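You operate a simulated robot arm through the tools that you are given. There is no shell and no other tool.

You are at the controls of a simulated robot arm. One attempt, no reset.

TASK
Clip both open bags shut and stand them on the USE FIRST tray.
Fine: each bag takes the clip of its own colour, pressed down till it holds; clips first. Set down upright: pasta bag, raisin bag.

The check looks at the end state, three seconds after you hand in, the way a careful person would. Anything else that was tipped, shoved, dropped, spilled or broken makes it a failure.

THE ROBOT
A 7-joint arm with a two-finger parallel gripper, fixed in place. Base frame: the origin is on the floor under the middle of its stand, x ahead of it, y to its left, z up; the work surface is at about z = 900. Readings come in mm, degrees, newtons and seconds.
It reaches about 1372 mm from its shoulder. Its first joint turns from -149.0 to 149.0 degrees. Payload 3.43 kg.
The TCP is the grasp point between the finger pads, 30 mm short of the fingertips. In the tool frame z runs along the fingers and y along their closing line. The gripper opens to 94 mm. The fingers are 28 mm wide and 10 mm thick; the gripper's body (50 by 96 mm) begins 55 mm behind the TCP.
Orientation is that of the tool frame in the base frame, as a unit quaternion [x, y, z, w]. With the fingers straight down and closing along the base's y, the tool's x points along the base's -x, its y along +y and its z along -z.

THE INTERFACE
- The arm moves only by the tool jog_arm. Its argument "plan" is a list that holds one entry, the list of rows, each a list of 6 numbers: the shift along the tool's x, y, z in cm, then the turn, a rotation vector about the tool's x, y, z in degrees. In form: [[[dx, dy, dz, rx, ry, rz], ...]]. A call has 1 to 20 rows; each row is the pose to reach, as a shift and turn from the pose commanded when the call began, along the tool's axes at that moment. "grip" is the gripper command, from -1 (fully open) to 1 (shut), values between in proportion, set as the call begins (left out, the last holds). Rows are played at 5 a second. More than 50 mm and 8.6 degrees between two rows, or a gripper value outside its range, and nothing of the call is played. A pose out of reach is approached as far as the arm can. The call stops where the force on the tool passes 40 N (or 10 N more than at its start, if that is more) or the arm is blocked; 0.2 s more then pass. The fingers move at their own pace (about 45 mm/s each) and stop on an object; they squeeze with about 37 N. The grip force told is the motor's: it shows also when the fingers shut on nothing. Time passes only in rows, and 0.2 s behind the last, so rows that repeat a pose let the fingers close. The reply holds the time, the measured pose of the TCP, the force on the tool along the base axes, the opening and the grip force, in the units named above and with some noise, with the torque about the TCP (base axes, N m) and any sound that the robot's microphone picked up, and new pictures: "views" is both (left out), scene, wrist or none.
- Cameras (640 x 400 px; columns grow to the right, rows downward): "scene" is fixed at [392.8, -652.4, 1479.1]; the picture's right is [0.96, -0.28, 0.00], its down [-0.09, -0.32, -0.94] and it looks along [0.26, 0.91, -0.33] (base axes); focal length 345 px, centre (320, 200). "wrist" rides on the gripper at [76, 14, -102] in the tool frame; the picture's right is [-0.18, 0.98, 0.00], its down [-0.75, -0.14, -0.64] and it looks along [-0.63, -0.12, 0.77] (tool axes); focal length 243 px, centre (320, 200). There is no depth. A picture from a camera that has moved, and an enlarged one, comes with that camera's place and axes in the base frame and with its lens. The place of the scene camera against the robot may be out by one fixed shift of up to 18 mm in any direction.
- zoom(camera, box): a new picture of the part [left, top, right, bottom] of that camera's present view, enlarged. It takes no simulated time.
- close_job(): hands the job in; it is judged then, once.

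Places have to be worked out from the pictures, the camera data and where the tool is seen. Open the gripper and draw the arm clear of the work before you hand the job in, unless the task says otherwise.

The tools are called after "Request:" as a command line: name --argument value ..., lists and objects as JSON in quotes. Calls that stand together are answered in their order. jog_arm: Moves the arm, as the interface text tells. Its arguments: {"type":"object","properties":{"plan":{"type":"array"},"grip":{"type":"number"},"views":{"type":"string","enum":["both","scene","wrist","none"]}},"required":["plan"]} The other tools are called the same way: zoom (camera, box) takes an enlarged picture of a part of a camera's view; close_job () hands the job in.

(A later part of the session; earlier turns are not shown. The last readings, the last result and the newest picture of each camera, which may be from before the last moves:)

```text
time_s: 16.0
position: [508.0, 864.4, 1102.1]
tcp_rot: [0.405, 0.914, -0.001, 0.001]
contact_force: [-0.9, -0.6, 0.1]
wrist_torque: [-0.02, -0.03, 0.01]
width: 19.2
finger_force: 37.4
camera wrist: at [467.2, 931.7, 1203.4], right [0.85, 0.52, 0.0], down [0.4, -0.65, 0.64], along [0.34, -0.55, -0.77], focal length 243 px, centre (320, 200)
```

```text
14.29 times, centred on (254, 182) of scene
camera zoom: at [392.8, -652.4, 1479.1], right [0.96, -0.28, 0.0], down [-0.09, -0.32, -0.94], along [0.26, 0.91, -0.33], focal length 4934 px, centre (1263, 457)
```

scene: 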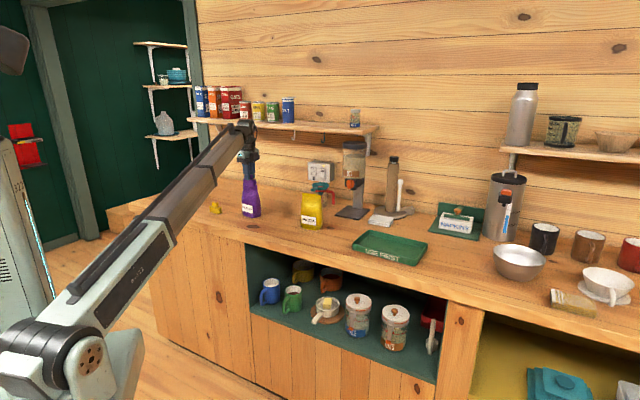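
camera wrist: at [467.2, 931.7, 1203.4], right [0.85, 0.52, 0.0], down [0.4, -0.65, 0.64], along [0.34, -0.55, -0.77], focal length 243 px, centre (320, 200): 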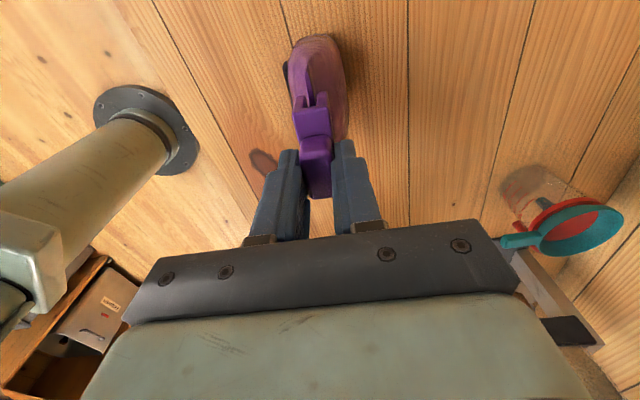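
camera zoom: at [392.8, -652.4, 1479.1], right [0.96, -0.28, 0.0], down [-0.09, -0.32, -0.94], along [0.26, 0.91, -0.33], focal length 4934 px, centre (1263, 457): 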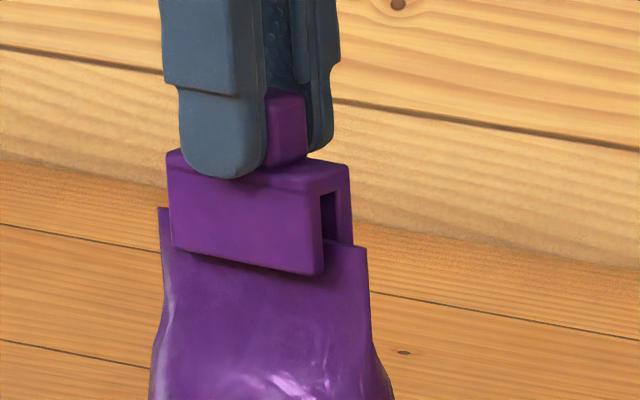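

The lip is inside the slot with no side force. I keep pressing down in 2 mm steps until resistance or a click.

Request:
jog_arm --plan '[[[0, 0, 0.2, 0, 0, 0], [0, 0, 0.4, 0, 0, 0], [0, 0, 0.6, 0, 0, 0], [0, 0, 0.8, 0, 0, 0], [0, 0, 1.0, 0, 0, 0], [0, 0, 1.0, 0, 0, 0]]]' --views "both"

Request:
zoom --camera "wrist" --box '[270, 40, 350, 120]'

Request:
zoom --camera "scene" --box '[238, 168, 270, 196]'

```text
time_s: 17.4
position: [507.6, 865.8, 1091.6]
tcp_rot: [0.406, 0.914, 0.0, -0.001]
contact_force: [0.1, -0.1, -0.6]
wrist_torque: [0.02, 0.02, 0.03]
width: 19.2
finger_force: 37.0
camera wrist: at [467.0, 932.5, 1194.1], right [0.85, 0.52, 0.0], down [0.4, -0.65, 0.64], along [0.34, -0.55, -0.77], focal length 243 px, centre (320, 200)
```

scene: 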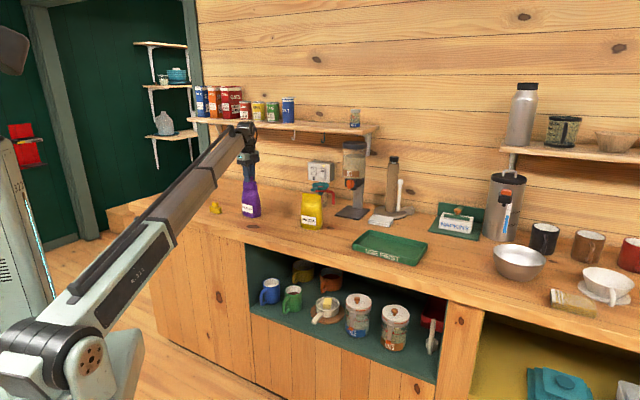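
wrist: 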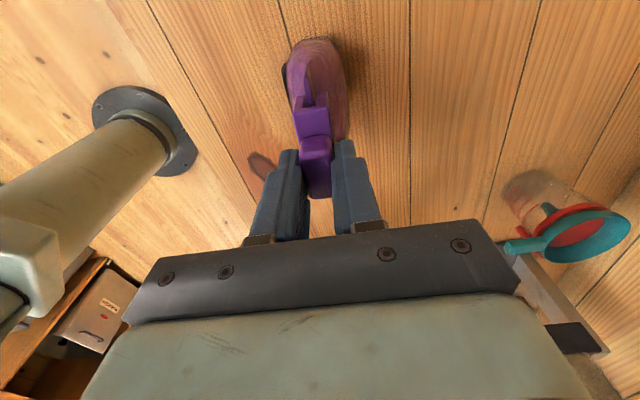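

```text
5.00 times, centred on (310, 80) of wrist
camera zoom: at [467.0, 932.5, 1194.1], right [0.85, 0.52, 0.0], down [0.4, -0.65, 0.64], along [0.34, -0.55, -0.77], focal length 1213 px, centre (370, 800)
```

zoom: 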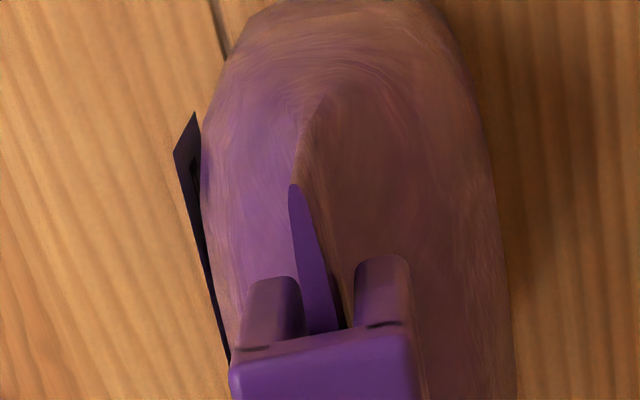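

```text
14.29 times, centred on (254, 182) of scene
camera zoom: at [392.8, -652.4, 1479.1], right [0.96, -0.28, 0.0], down [-0.09, -0.32, -0.94], along [0.26, 0.91, -0.33], focal length 4934 px, centre (1263, 457)
```

zoom: 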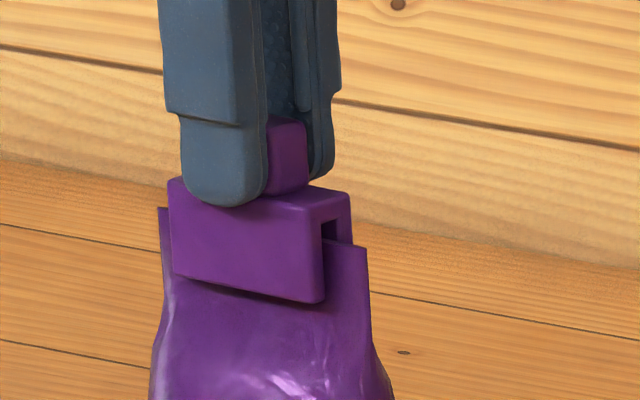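

Still no resistance, about 6–7 mm of slot left. I shift 0.3 mm toward the seam side and continue pressing, up to 12 mm, letting the force limit guard it.

Request:
jog_arm --plan '[[[0, -0.03, 0.2, 0, 0, 0], [0, -0.03, 0.4, 0, 0, 0], [0, -0.03, 0.6, 0, 0, 0], [0, -0.03, 0.75, 0, 0, 0], [0, -0.03, 0.9, 0, 0, 0], [0, -0.03, 1.05, 0, 0, 0], [0, -0.03, 1.2, 0, 0, 0]]]' --views "both"

Request:
zoom --camera "wrist" --box '[270, 40, 350, 120]'

Request:
zoom --camera "scene" --box '[238, 168, 270, 196]'

```text
time_s: 18.9
position: [507.6, 866.4, 1086.4]
tcp_rot: [0.406, 0.914, 0.002, 0.0]
contact_force: [-1.8, -2.5, 10.7]
wrist_torque: [-0.34, 0.05, -0.05]
width: 19.4
finger_force: 37.1
heard: snap
stopped in row 7: the force on the tool passed its limit at 43 N (the readings are from after the stop); the commanded pose is now the measured one
camera wrist: at [467.3, 932.1, 1188.7], right [0.85, 0.52, 0.0], down [0.4, -0.66, 0.64], along [0.34, -0.54, -0.77], focal length 243 px, centre (320, 200)
```

scene: 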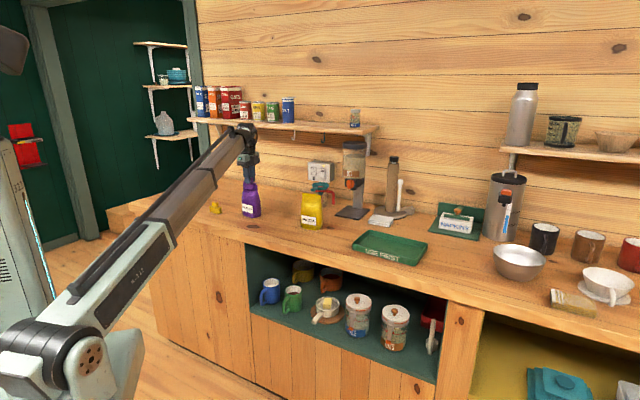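
wrist: 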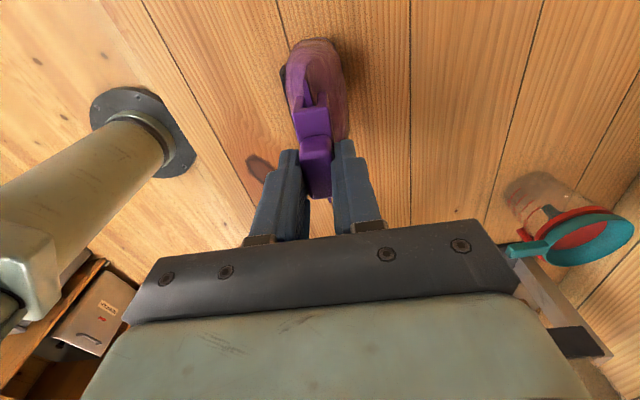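

```text
5.00 times, centred on (310, 80) of wrist
camera zoom: at [467.3, 932.1, 1188.7], right [0.85, 0.52, 0.0], down [0.4, -0.66, 0.64], along [0.34, -0.54, -0.77], focal length 1213 px, centre (370, 800)
```

zoom: 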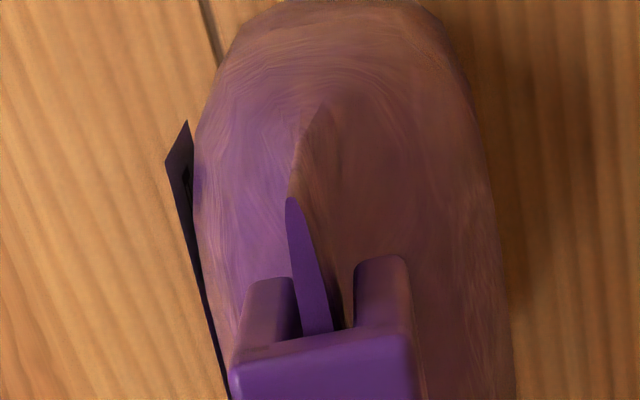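

```text
14.29 times, centred on (254, 182) of scene
camera zoom: at [392.8, -652.4, 1479.1], right [0.96, -0.28, 0.0], down [-0.09, -0.32, -0.94], along [0.26, 0.91, -0.33], focal length 4934 px, centre (1263, 457)
```

zoom: 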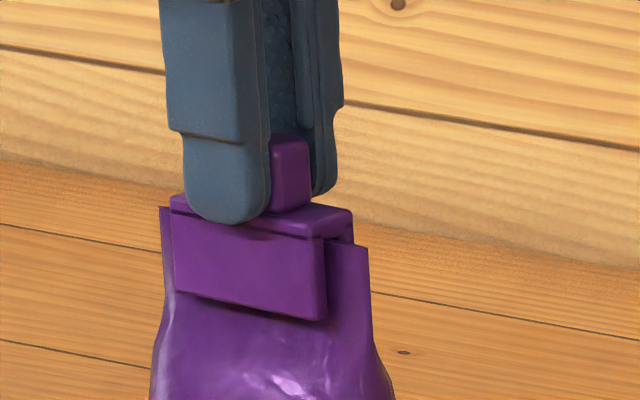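

A snap was heard and the force limit stopped the press: the purple clip is on. I relax a hair upward, open the fingers, and rise straight up.

Request:
jog_arm --plan '[[[0, 0, 0, 0, 0, 0], [0, 0, 0, 0, 0, 0], [0, 0, 0, 0, 0, 0], [0, 0, -0.5, 0, 0, 0], [0, 0, -2, 0, 0, 0], [0, 0, -5, 0, 0, 0], [0, 0, -8, 0, 0, 0], [0, 0, -8, 0, 0, 0]]]' --grip 0 --views "both"

Request:
zoom --camera "wrist" --box '[220, 20, 420, 180]'

Request:
zoom --camera "scene" --box '[200, 150, 296, 225]'

```text
time_s: 20.7
position: [509.9, 864.2, 1162.7]
tcp_rot: [0.406, 0.914, 0.002, 0.0]
contact_force: [-0.2, 0.5, -0.1]
wrist_torque: [-0.01, -0.01, 0.01]
width: 46.8
finger_force: 0.1
camera wrist: at [469.8, 930.0, 1265.1], right [0.85, 0.52, 0.0], down [0.4, -0.66, 0.64], along [0.34, -0.54, -0.77], focal length 243 px, centre (320, 200)
```

scene: 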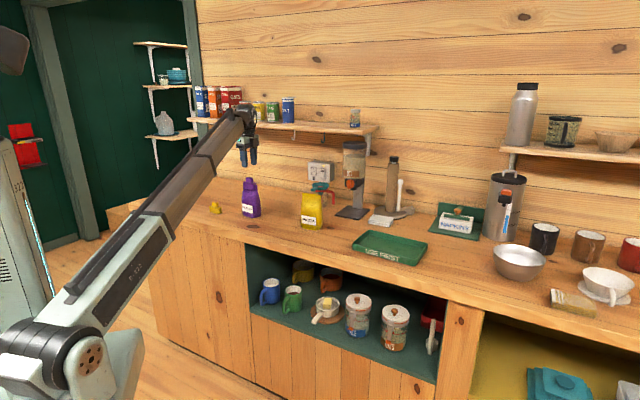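
wrist: 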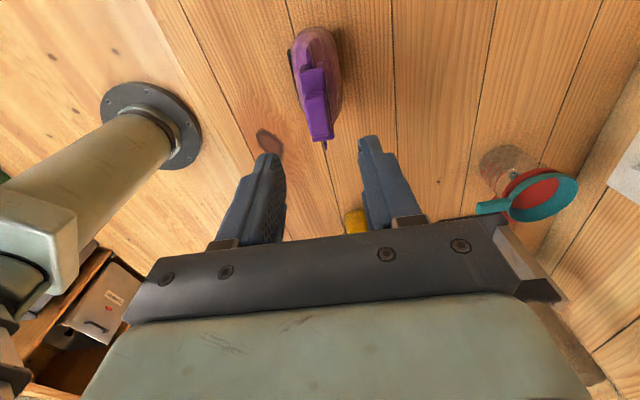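

```text
2.50 times, centred on (320, 100) of wrist
camera zoom: at [469.8, 930.0, 1265.1], right [0.85, 0.52, 0.0], down [0.4, -0.66, 0.64], along [0.34, -0.54, -0.77], focal length 606 px, centre (320, 450)
```

zoom: 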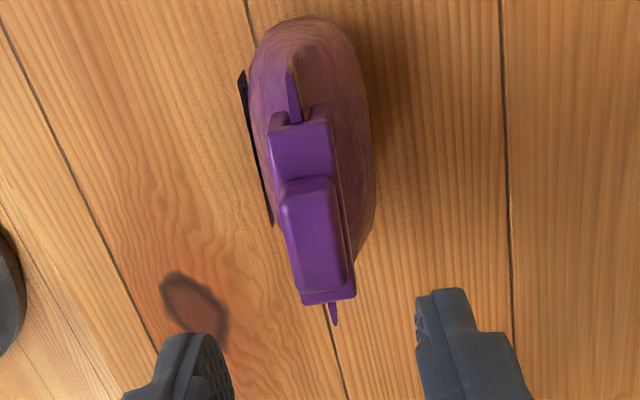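

```text
5.33 times, centred on (248, 188) of scene
camera zoom: at [392.8, -652.4, 1479.1], right [0.96, -0.28, 0.0], down [-0.09, -0.32, -0.94], along [0.26, 0.91, -0.33], focal length 1842 px, centre (704, 267)
```

zoom: 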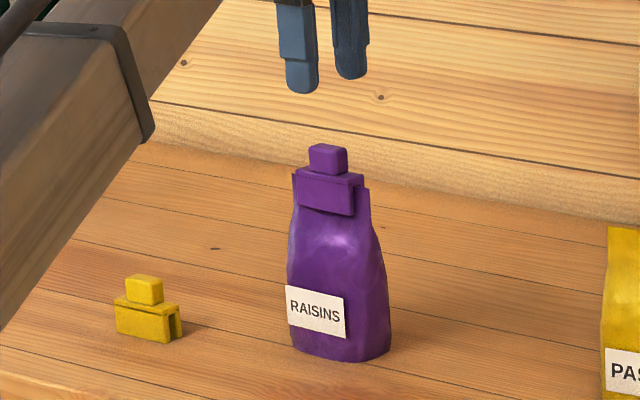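

The purple clip is firmly on and the bag stands undisturbed. Next I move over to the yellow clip, estimated near (355,940), staying high to get a good view.

Request:
jog_arm --plan '[[[3.1, -1.25, 0, 0, 0, -1], [6.3, -2.5, 0, 0, 0, -2], [9.4, -3.75, 0, 0, 0, -3], [12.6, -5.0, 0, 0, 0, -3], [15.7, -6.25, 0, 0, 0, -3], [15.7, -6.25, 0, 0, 0, -3], [15.7, -6.25, 0, 0, 0, -3]]]' --views "both"

Request:
zoom --camera "wrist" --box '[240, 0, 400, 130]'

```text
time_s: 22.3
position: [358.4, 939.6, 1164.5]
tcp_rot: [0.382, 0.924, 0.002, 0.0]
contact_force: [0.1, 0.3, 0.1]
wrist_torque: [0.0, -0.04, -0.01]
width: 47.1
finger_force: 0.0
camera wrist: at [314.7, 1004.5, 1266.9], right [0.82, 0.57, 0.0], down [0.43, -0.63, 0.64], along [0.36, -0.53, -0.77], focal length 243 px, centre (320, 200)
```

scene: 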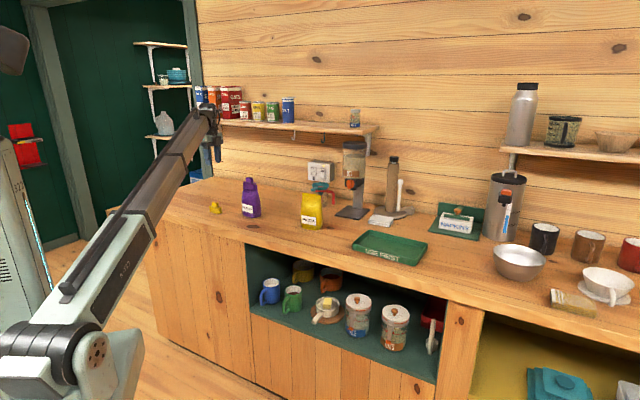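
wrist: 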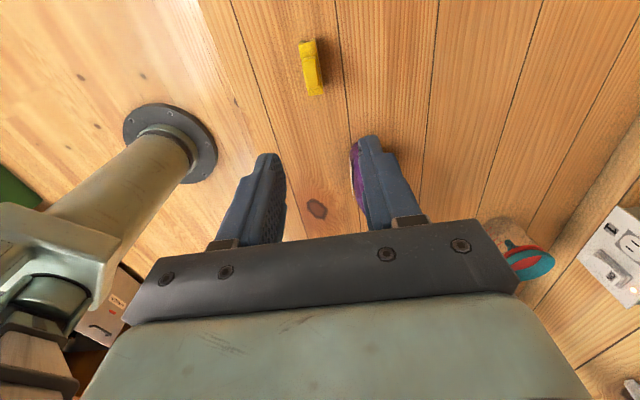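

```text
3.08 times, centred on (320, 65) of wrist
camera zoom: at [314.7, 1004.5, 1266.9], right [0.82, 0.57, 0.0], down [0.43, -0.63, 0.64], along [0.36, -0.53, -0.77], focal length 746 px, centre (320, 615)
```

zoom: 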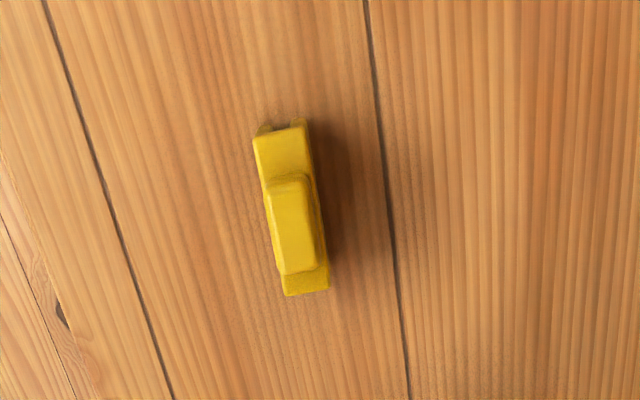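

The yellow clip is at tool offset (+6.8,-9.5) mm, turned about 1°. I align and descend to z≈1000 to recheck.

Request:
jog_arm --plan '[[[0.68, -0.95, 0, 0, 0, 1], [0.68, -0.95, 4, 0, 0, 1], [0.68, -0.95, 8, 0, 0, 1], [0.68, -0.95, 12, 0, 0, 1], [0.68, -0.95, 15, 0, 0, 1], [0.68, -0.95, 16.5, 0, 0, 1], [0.68, -0.95, 16.5, 0, 0, 1], [0.68, -0.95, 16.5, 0, 0, 1]]]' --views "both"

Request:
zoom --camera "wrist" --box '[220, 80, 420, 240]'

Request:
zoom --camera "scene" --box '[180, 160, 270, 225]'

```text
time_s: 24.1
position: [346.6, 936.1, 1000.7]
tcp_rot: [0.39, 0.921, 0.002, 0.0]
contact_force: [0.0, -0.6, 0.1]
wrist_torque: [-0.03, 0.02, 0.01]
width: 47.0
finger_force: 0.0
camera wrist: at [304.4, 1002.4, 1103.3], right [0.83, 0.55, 0.0], down [0.42, -0.64, 0.64], along [0.36, -0.53, -0.77], focal length 243 px, centre (320, 200)
```

scene: 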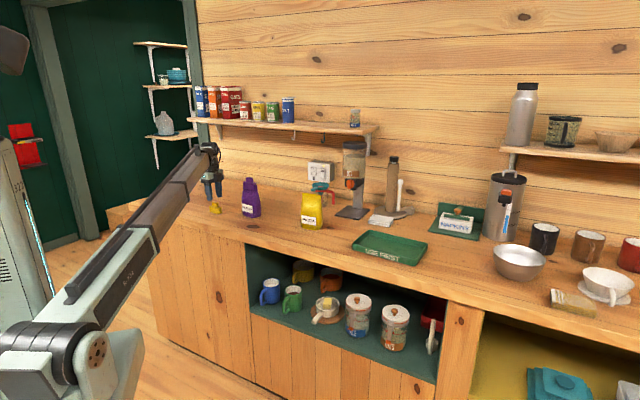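
wrist: 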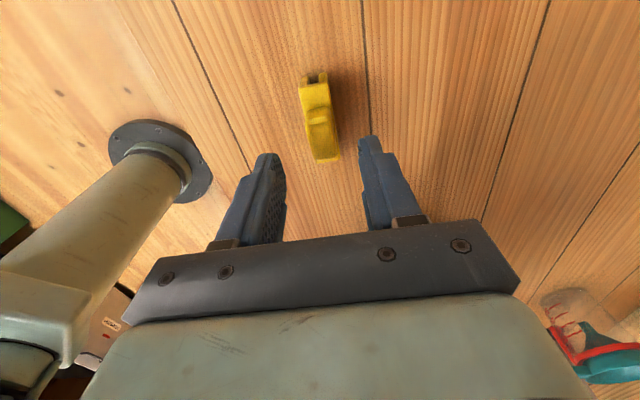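

```text
2.50 times, centred on (320, 160) of wrist
camera zoom: at [304.4, 1002.4, 1103.3], right [0.83, 0.55, 0.0], down [0.42, -0.64, 0.64], along [0.36, -0.53, -0.77], focal length 606 px, centre (320, 300)
```

zoom: 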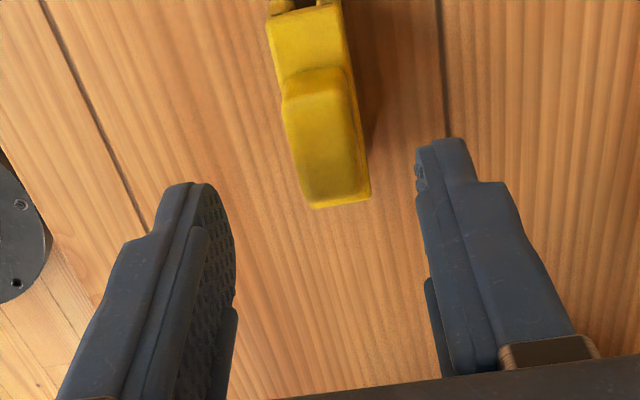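

```text
6.15 times, centred on (225, 192) of scene
camera zoom: at [392.8, -652.4, 1479.1], right [0.96, -0.28, 0.0], down [-0.09, -0.32, -0.94], along [0.26, 0.91, -0.33], focal length 2126 px, centre (905, 246)
```

zoom: 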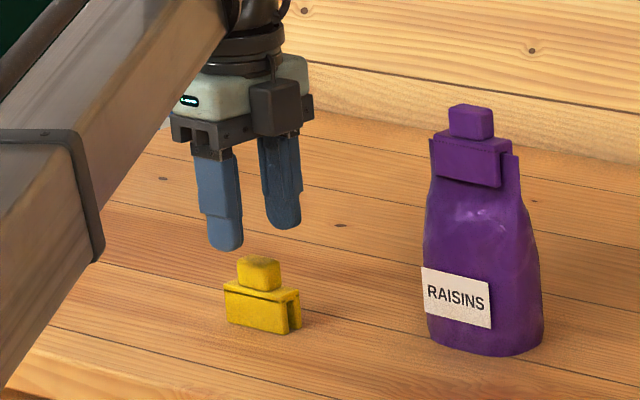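

Centred to about 1.3 mm in y. I correct that, descend to z≈960, then close on the tab.

Request:
jog_arm --plan '[[[0, 0.13, 1.0, 0, 0, 0], [0, 0.13, 2.5, 0, 0, 0], [0, 0.13, 4.0, 0, 0, 0], [0, 0.13, 4.0, 0, 0, 0], [0, 0.13, 4.0, 0, 0, 0]]]' --views "wrist"

Request:
zoom --camera "wrist" --box '[220, 80, 420, 240]'

Request:
zoom --camera "scene" --box '[180, 160, 270, 225]'

```text
time_s: 25.3
position: [346.8, 938.3, 959.7]
tcp_rot: [0.39, 0.921, 0.002, 0.0]
contact_force: [-0.3, -0.5, 0.8]
wrist_torque: [0.01, 0.01, -0.01]
width: 46.7
finger_force: 0.1
camera wrist: at [304.4, 1003.5, 1061.9], right [0.83, 0.55, 0.0], down [0.42, -0.64, 0.64], along [0.36, -0.53, -0.77], focal length 243 px, centre (320, 200)
```

wrist: 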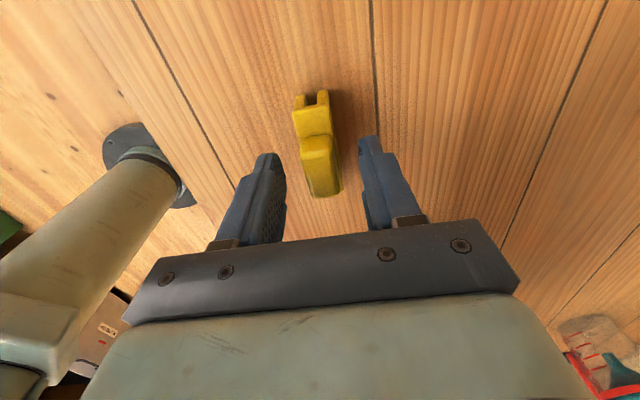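

```text
2.50 times, centred on (320, 160) of wrist
camera zoom: at [304.4, 1003.5, 1061.9], right [0.83, 0.55, 0.0], down [0.42, -0.64, 0.64], along [0.36, -0.53, -0.77], focal length 606 px, centre (320, 300)
```

zoom: 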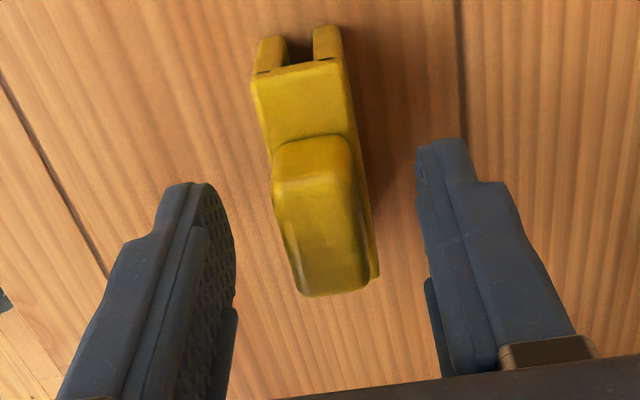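

```text
6.15 times, centred on (225, 192) of scene
camera zoom: at [392.8, -652.4, 1479.1], right [0.96, -0.28, 0.0], down [-0.09, -0.32, -0.94], along [0.26, 0.91, -0.33], focal length 2126 px, centre (905, 246)
```

zoom: 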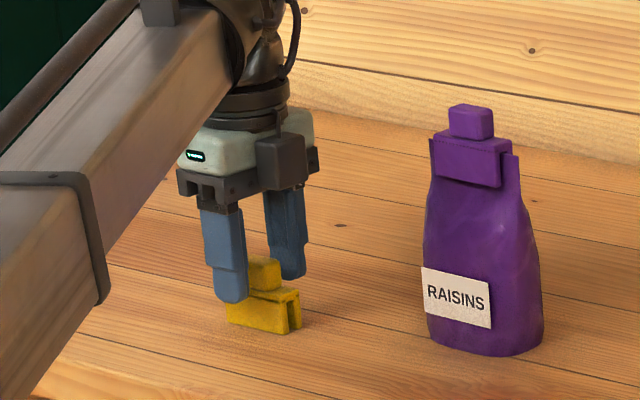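

The tab is well centred between the fingers at z≈960. I close on it now.

Request:
jog_arm --plan '[[[0, 0, 0, 0, 0, 0], [0, 0, 0, 0, 0, 0], [0, 0, 0, 0, 0, 0], [0, 0, 0, 0, 0, 0], [0, 0, 0, 0, 0, 0]]]' --grip 1 --views "wrist"

Request:
zoom --camera "wrist" --box '[220, 80, 420, 240]'

```text
time_s: 26.5
position: [347.0, 938.0, 959.0]
tcp_rot: [0.389, 0.921, 0.002, 0.0]
contact_force: [0.1, -1.0, 1.4]
wrist_torque: [0.01, -0.02, -0.01]
width: 19.5
finger_force: 37.2
camera wrist: at [304.4, 1003.5, 1062.0], right [0.83, 0.55, 0.0], down [0.42, -0.64, 0.64], along [0.36, -0.53, -0.77], focal length 243 px, centre (320, 200)
```

wrist: 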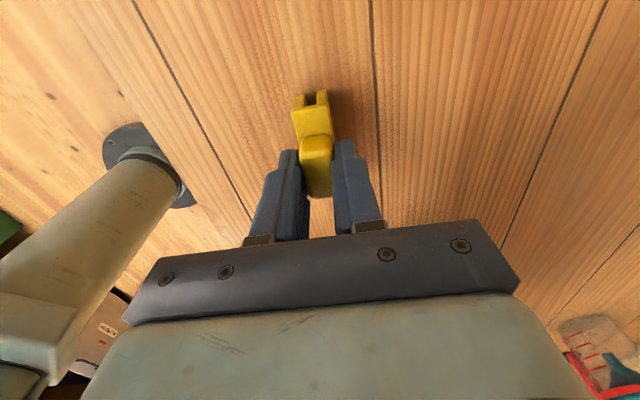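

```text
2.50 times, centred on (320, 160) of wrist
camera zoom: at [304.4, 1003.5, 1062.0], right [0.83, 0.55, 0.0], down [0.42, -0.64, 0.64], along [0.36, -0.53, -0.77], focal length 606 px, centre (320, 300)
```

zoom: 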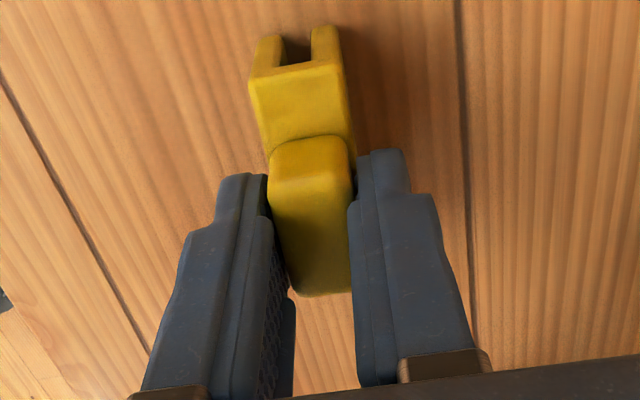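

The yellow clip is held (19.5 mm, 37 N). I lift it to z≈1180, carry it across well above the raisin bag to over the pasta bag (mouth estimated centred near (740,657), about 39°).

Request:
jog_arm --plan '[[[0, 0, -3, 0, 0, 0], [0, 0, -7.5, 0, 0, 0], [0, 0, -12, 0, 0, 0], [0, 0, -16.5, 0, 0, 0], [0, 0, -20, 0, 0, 0], [0, 0, -22, 0, 0, 0], [-4.0, 0.7, -22, 0, 0, -1], [-8.4, 1.5, -22, 0, 0, -2], [-12.8, 2.3, -22, 0, 0, -3], [-17.2, 3.1, -22, 0, 0, -4], [-21.6, 3.9, -22, 0, 0, -5], [-26.0, 4.7, -22, 0, 0, -6], [-30.4, 5.5, -22, 0, 0, -7], [-34.8, 6.3, -22, 0, 0, -7], [-39.2, 7.1, -22, 0, 0, -7], [-43.6, 7.9, -22, 0, 0, -7], [-47.5, 8.66, -22, 0, 0, -7], [-47.5, 8.66, -22, 0, 0, -7], [-47.5, 8.66, -22, 0, 0, -7]]]' --views "both"

Request:
zoom --camera "wrist" --box '[240, 0, 400, 130]'

Request:
zoom --camera "scene" --box '[240, 120, 360, 240]'

```text
time_s: 30.5
position: [738.1, 661.7, 1179.5]
tcp_rot: [0.333, 0.943, 0.002, 0.0]
contact_force: [-0.7, -0.4, 0.0]
wrist_torque: [-0.02, 0.0, 0.01]
width: 19.7
finger_force: 37.2
camera wrist: at [687.6, 720.8, 1281.9], right [0.76, 0.65, 0.0], down [0.5, -0.59, 0.64], along [0.42, -0.48, -0.77], focal length 243 px, centre (320, 200)
```

scene: 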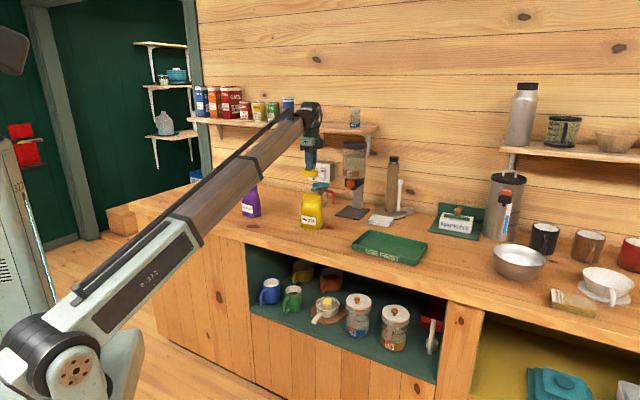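
wrist: 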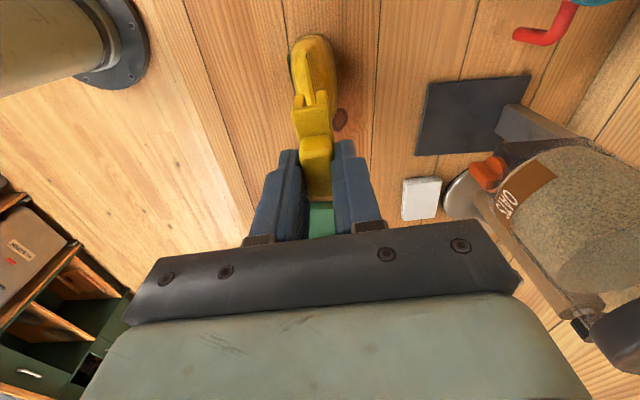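

```text
3.08 times, centred on (320, 65) of wrist
camera zoom: at [687.6, 720.8, 1281.9], right [0.76, 0.65, 0.0], down [0.5, -0.59, 0.64], along [0.42, -0.48, -0.77], focal length 746 px, centre (320, 615)
```

zoom: 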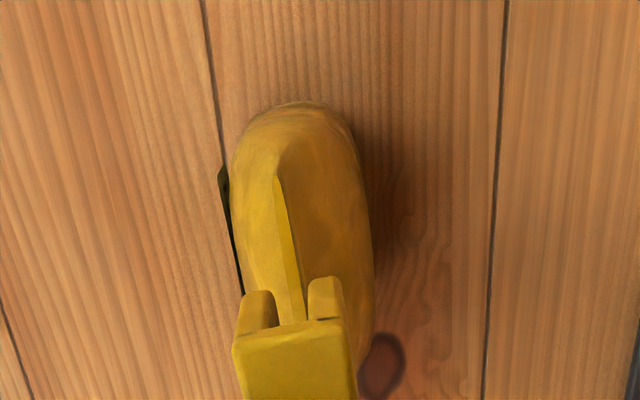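

```text
3.33 times, centred on (300, 180) of scene
camera zoom: at [392.8, -652.4, 1479.1], right [0.96, -0.28, 0.0], down [-0.09, -0.32, -0.94], along [0.26, 0.91, -0.33], focal length 1151 px, centre (387, 267)
```

zoom: 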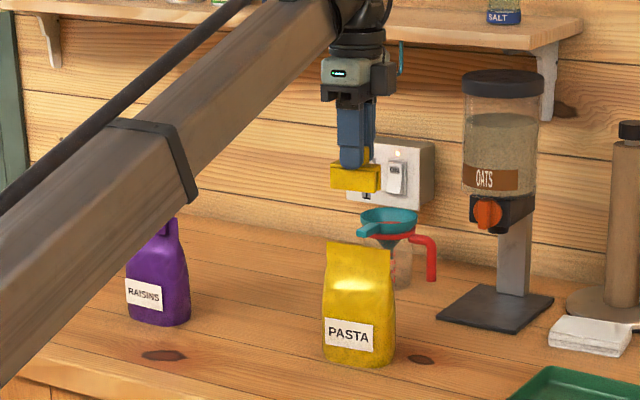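

The pasta bag's mouth is visible right under the clip. I zoom tightly to get its offset and angle in the tool frame.

Request:
zoom --camera "wrist" --box '[290, 35, 350, 110]'

Request:
zoom --camera "scene" --box '[294, 160, 330, 200]'

```text
5.33 times, centred on (320, 72) of wrist
camera zoom: at [687.6, 720.8, 1281.9], right [0.76, 0.65, 0.0], down [0.5, -0.59, 0.64], along [0.42, -0.48, -0.77], focal length 1294 px, centre (320, 880)
```

zoom: 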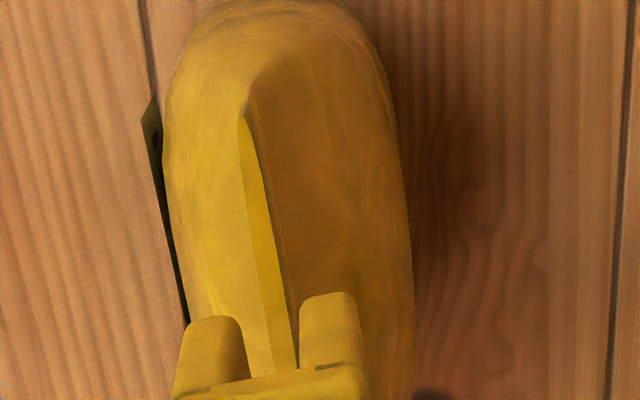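

```text
10.00 times, centred on (312, 180) of scene
camera zoom: at [392.8, -652.4, 1479.1], right [0.96, -0.28, 0.0], down [-0.09, -0.32, -0.94], along [0.26, 0.91, -0.33], focal length 3454 px, centre (400, 400)
```

zoom: 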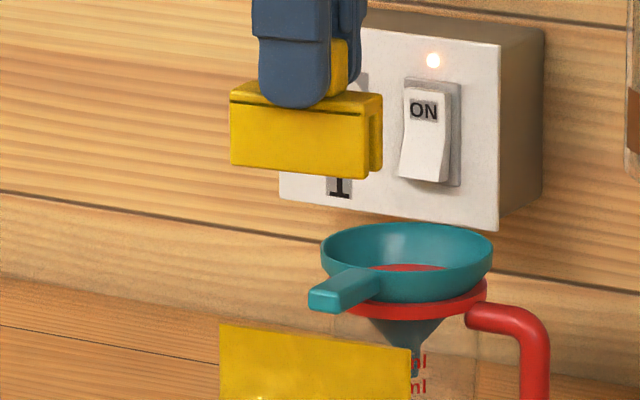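

The seam is parallel to the tool within about 1° and sits at y ≈ -5.3 mm, centre x ≈ -2.5 mm. I shift accordingly and descend 60 mm to hover just above the mouth (z≈1048).

Request:
jog_arm --plan '[[[-0.25, -0.53, 0, 0, 0, 0], [-0.25, -0.53, 2, 0, 0, 0], [-0.25, -0.53, 4, 0, 0, 0], [-0.25, -0.53, 5.2, 0, 0, 0], [-0.25, -0.53, 6.0, 0, 0, 0], [-0.25, -0.53, 6.0, 0, 0, 0], [-0.25, -0.53, 6.0, 0, 0, 0]]]' --views "both"

Request:
zoom --camera "wrist" --box '[270, 40, 350, 120]'

Request:
zoom --camera "scene" --box '[296, 172, 328, 200]'

```text
time_s: 32.1
position: [737.5, 651.9, 1119.3]
tcp_rot: [0.333, 0.943, 0.002, 0.0]
contact_force: [0.1, -0.6, 0.0]
wrist_torque: [0.01, -0.02, 0.0]
width: 19.4
finger_force: 36.7
camera wrist: at [687.5, 711.8, 1221.9], right [0.76, 0.65, 0.0], down [0.5, -0.59, 0.64], along [0.42, -0.48, -0.77], focal length 243 px, centre (320, 200)
```

scene: 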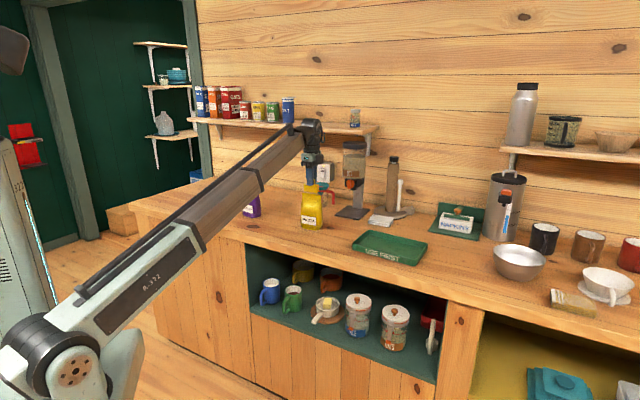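
wrist: 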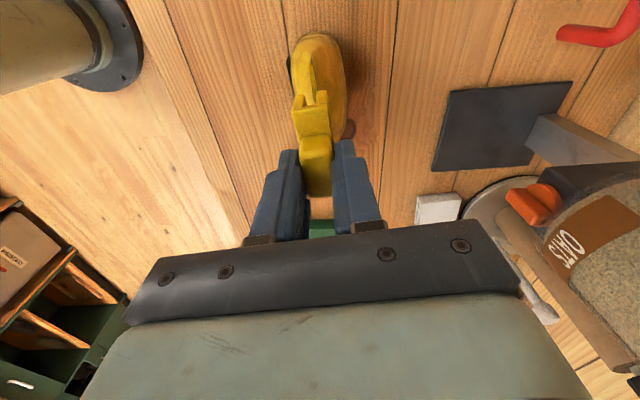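

```text
5.00 times, centred on (310, 80) of wrist
camera zoom: at [687.5, 711.8, 1221.9], right [0.76, 0.65, 0.0], down [0.5, -0.59, 0.64], along [0.42, -0.48, -0.77], focal length 1213 px, centre (370, 800)
```

zoom: 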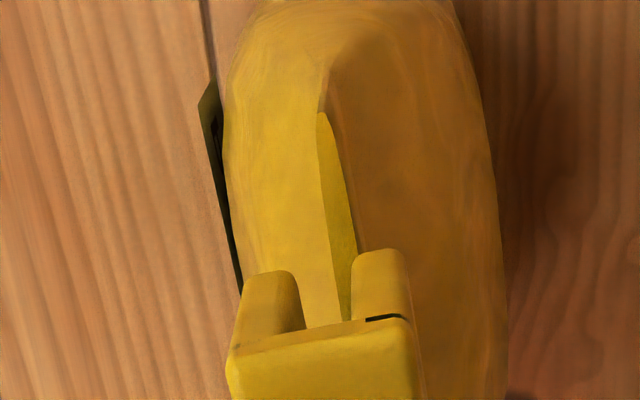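

```text
14.29 times, centred on (312, 186) of scene
camera zoom: at [392.8, -652.4, 1479.1], right [0.96, -0.28, 0.0], down [-0.09, -0.32, -0.94], along [0.26, 0.91, -0.33], focal length 4934 px, centre (434, 400)
```

zoom: 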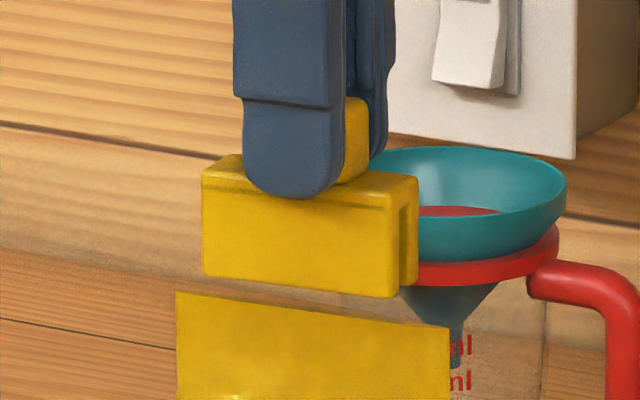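

The seam shows 1.9 mm toward +y of the slot and about 1° more turned. I correct by +1.9 mm and +1.2°, descend 6 mm, and check again before inserting.

Request:
jog_arm --plan '[[[0, 0.19, 0, 0, 0, 1.2], [0, 0.19, 0.3, 0, 0, 1.2], [0, 0.19, 0.6, 0, 0, 1.2], [0, 0.19, 0.6, 0, 0, 1.2], [0, 0.19, 0.6, 0, 0, 1.2]]]' --views "wrist"

Request:
zoom --camera "wrist" --box '[270, 40, 350, 120]'

Request:
zoom --camera "scene" --box '[296, 172, 328, 200]'

```text
time_s: 33.3
position: [737.9, 653.7, 1113.1]
tcp_rot: [0.343, 0.939, 0.002, 0.0]
contact_force: [0.1, -0.3, -0.8]
wrist_torque: [0.03, -0.01, 0.01]
width: 19.2
finger_force: 36.9
camera wrist: at [689.8, 714.2, 1216.0], right [0.77, 0.63, 0.0], down [0.48, -0.6, 0.64], along [0.41, -0.49, -0.77], focal length 243 px, centre (320, 200)
```

wrist: 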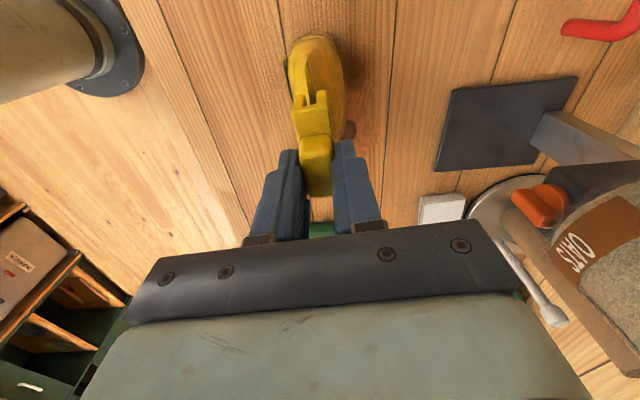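

```text
5.00 times, centred on (310, 80) of wrist
camera zoom: at [689.8, 714.2, 1216.0], right [0.77, 0.63, 0.0], down [0.48, -0.6, 0.64], along [0.41, -0.49, -0.77], focal length 1213 px, centre (370, 800)
```

zoom: 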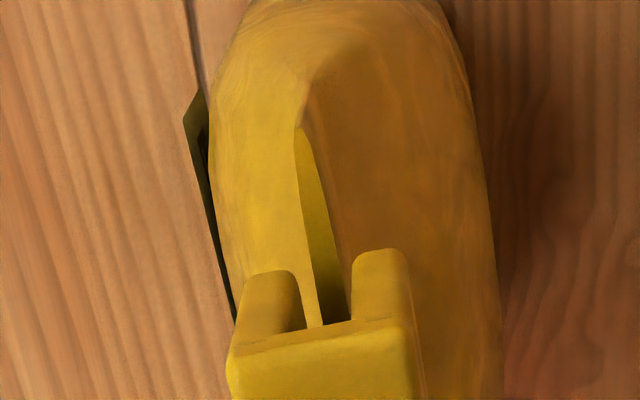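

```text
14.29 times, centred on (312, 186) of scene
camera zoom: at [392.8, -652.4, 1479.1], right [0.96, -0.28, 0.0], down [-0.09, -0.32, -0.94], along [0.26, 0.91, -0.33], focal length 4934 px, centre (434, 400)
```

zoom: 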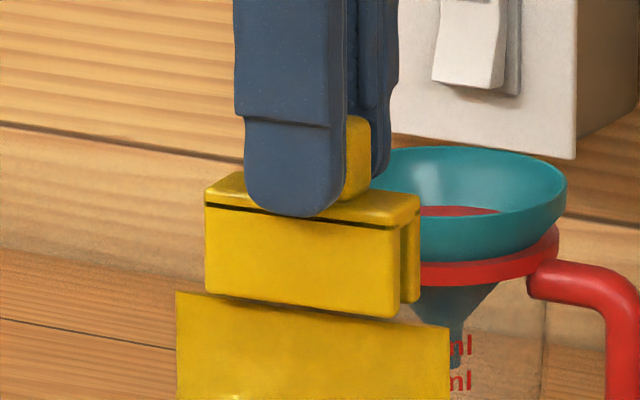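

Now the seam is centred in the slot (about -0.1 mm) and parallel. I lower 12 mm to put the lip into the slot and watch the force.

Request:
jog_arm --plan '[[[0, 0, 0.3, 0, 0, 0], [0, 0, 0.6, 0, 0, 0], [0, 0, 0.9, 0, 0, 0], [0, 0, 1.2, 0, 0, 0], [0, 0, 1.2, 0, 0, 0]]]' --views "wrist"

Request:
zoom --camera "wrist" --box '[270, 40, 350, 120]'

Request:
zoom --camera "scene" --box '[296, 172, 328, 200]'

```text
time_s: 34.5
position: [738.9, 652.9, 1102.4]
tcp_rot: [0.343, 0.939, 0.002, 0.0]
contact_force: [0.7, 0.9, 0.1]
wrist_torque: [0.02, 0.02, 0.0]
width: 19.5
finger_force: 36.6
camera wrist: at [689.7, 713.9, 1204.4], right [0.77, 0.63, 0.0], down [0.48, -0.6, 0.64], along [0.41, -0.49, -0.77], focal length 243 px, centre (320, 200)
```

wrist: 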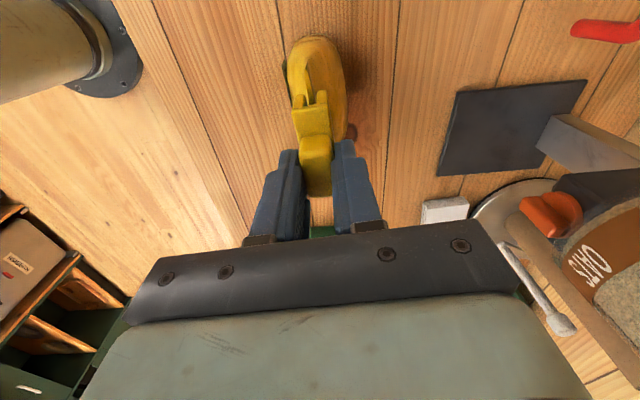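

```text
5.00 times, centred on (310, 80) of wrist
camera zoom: at [689.7, 713.9, 1204.4], right [0.77, 0.63, 0.0], down [0.48, -0.6, 0.64], along [0.41, -0.49, -0.77], focal length 1213 px, centre (370, 800)
```

zoom: 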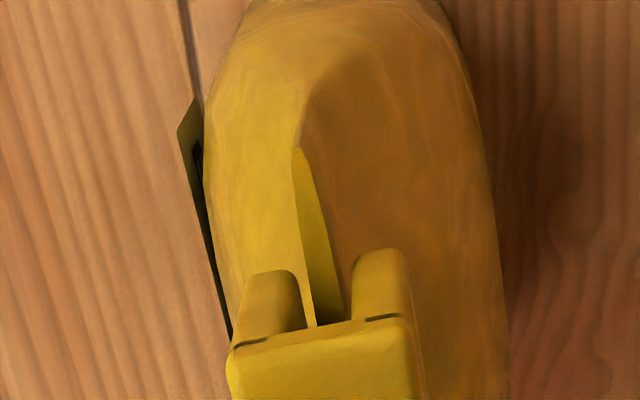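

```text
14.29 times, centred on (312, 186) of scene
camera zoom: at [392.8, -652.4, 1479.1], right [0.96, -0.28, 0.0], down [-0.09, -0.32, -0.94], along [0.26, 0.91, -0.33], focal length 4934 px, centre (434, 400)
```

zoom: 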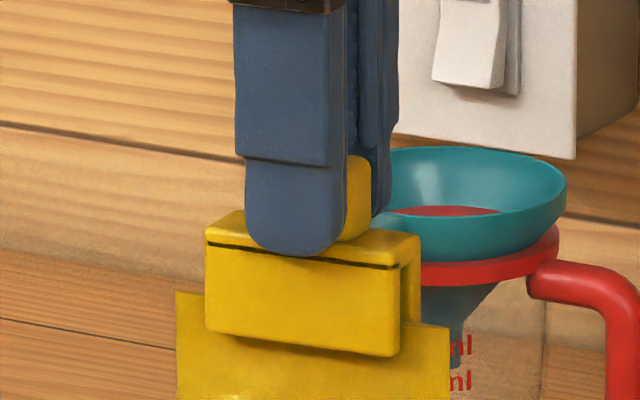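

The lip is inside the slot, no force. I press on in small steps until the snap or force limit.

Request:
jog_arm --plan '[[[0, 0, 0.3, 0, 0, 0], [0, 0, 0.6, 0, 0, 0], [0, 0, 0.9, 0, 0, 0], [0, 0, 1.1, 0, 0, 0], [0, 0, 1.3, 0, 0, 0], [0, 0, 1.45, 0, 0, 0], [0, 0, 1.6, 0, 0, 0], [0, 0, 1.75, 0, 0, 0], [0, 0, 1.9, 0, 0, 0], [0, 0, 2.05, 0, 0, 0], [0, 0, 2.2, 0, 0, 0]]]' --views "both"

Request:
zoom --camera "scene" --box '[296, 172, 328, 200]'

```text
time_s: 36.6
position: [738.9, 654.9, 1085.4]
tcp_rot: [0.343, 0.939, 0.003, 0.001]
contact_force: [-2.3, -3.4, 14.4]
wrist_torque: [-0.14, 0.27, 0.04]
width: 19.5
finger_force: 37.1
heard: snap
stopped in row 10: the force on the tool passed its limit at 43 N (the readings are from after the stop); the commanded pose is now the measured one
camera wrist: at [689.3, 714.8, 1188.5], right [0.77, 0.63, 0.01], down [0.48, -0.6, 0.64], along [0.41, -0.49, -0.77], focal length 243 px, centre (320, 200)
```

scene: 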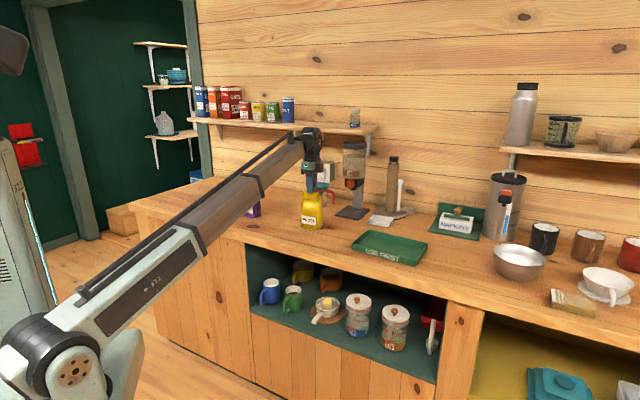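
wrist: 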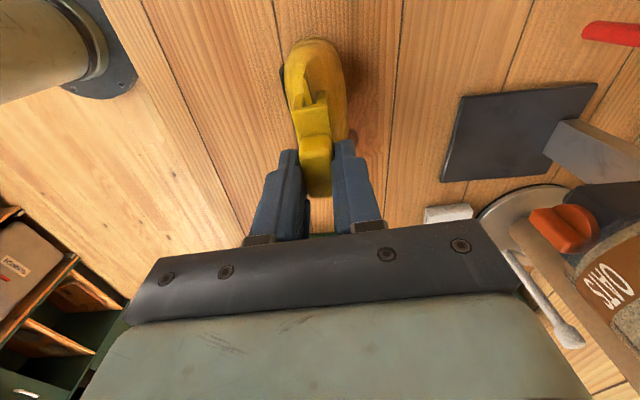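

```text
14.29 times, centred on (312, 186) of scene
camera zoom: at [392.8, -652.4, 1479.1], right [0.96, -0.28, 0.0], down [-0.09, -0.32, -0.94], along [0.26, 0.91, -0.33], focal length 4934 px, centre (434, 400)
```

zoom: 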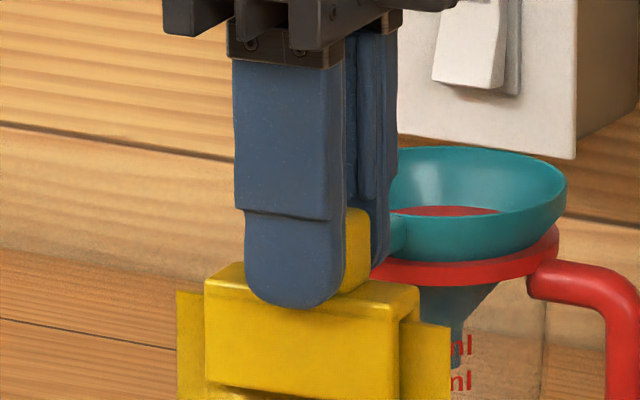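

Second snap heard: the yellow clip is on. While still holding its tab, I test whether the clip carries the bag by raising just 8 mm slowly and reading the force.

Request:
jog_arm --plan '[[[0, 0, -0.1, 0, 0, 0], [0, 0, -0.2, 0, 0, 0], [0, 0, -0.3, 0, 0, 0], [0, 0, -0.4, 0, 0, 0], [0, 0, -0.5, 0, 0, 0], [0, 0, -0.6, 0, 0, 0], [0, 0, -0.7, 0, 0, 0], [0, 0, -0.8, 0, 0, 0], [0, 0, -0.8, 0, 0, 0], [0, 0, -0.8, 0, 0, 0]]]' --views "both"

Request:
zoom --camera "scene" --box '[280, 165, 350, 240]'

Request:
zoom --camera "wrist" --box '[260, 20, 370, 130]'

```text
time_s: 38.8
position: [738.2, 654.6, 1093.0]
tcp_rot: [0.344, 0.939, 0.003, 0.001]
contact_force: [0.1, -0.7, -3.0]
wrist_torque: [-0.03, -0.02, 0.02]
width: 19.3
finger_force: 36.8
camera wrist: at [689.4, 715.6, 1195.9], right [0.77, 0.63, 0.01], down [0.48, -0.6, 0.64], along [0.41, -0.49, -0.77], focal length 243 px, centre (320, 200)
```

scene: 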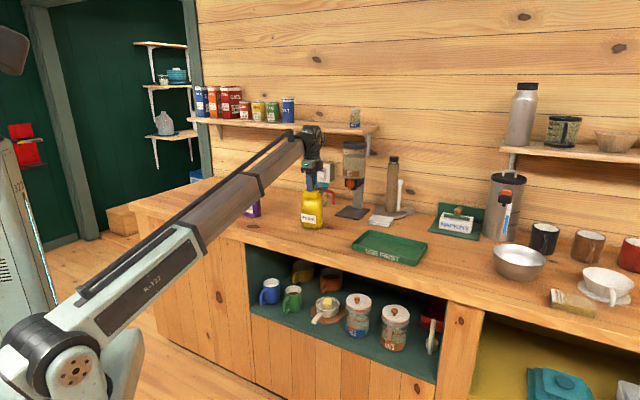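
wrist: 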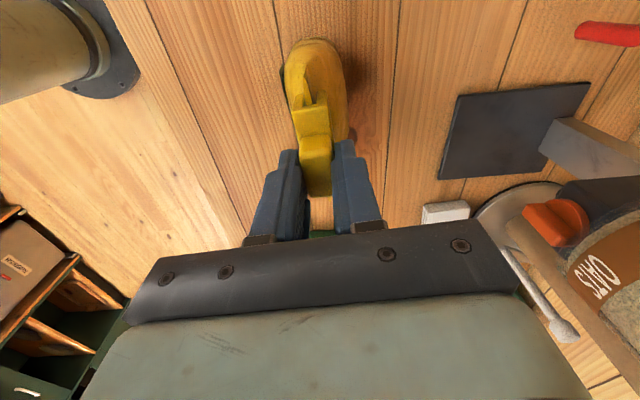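

```text
5.33 times, centred on (315, 202) of scene
camera zoom: at [392.8, -652.4, 1479.1], right [0.96, -0.28, 0.0], down [-0.09, -0.32, -0.94], along [0.26, 0.91, -0.33], focal length 1842 px, centre (347, 187)
```

zoom: 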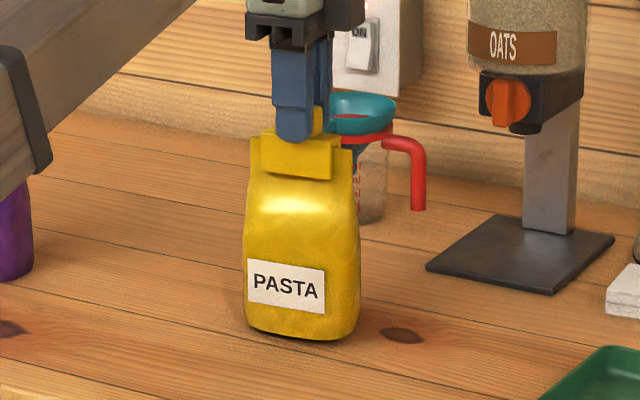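

```text
3.64 times, centred on (315, 75) of wrist
camera zoom: at [689.4, 715.6, 1195.9], right [0.77, 0.63, 0.01], down [0.48, -0.6, 0.64], along [0.41, -0.49, -0.77], focal length 882 px, centre (338, 654)
```

zoom: 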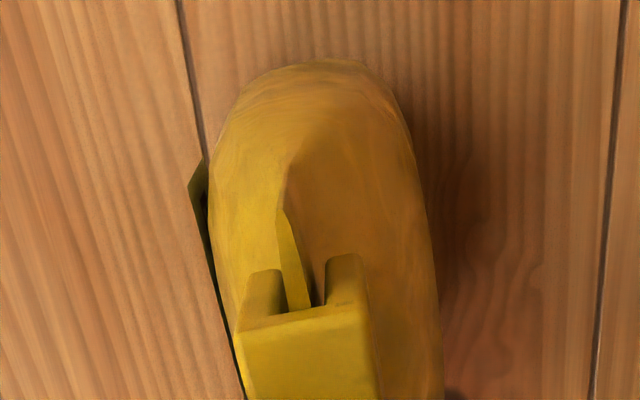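

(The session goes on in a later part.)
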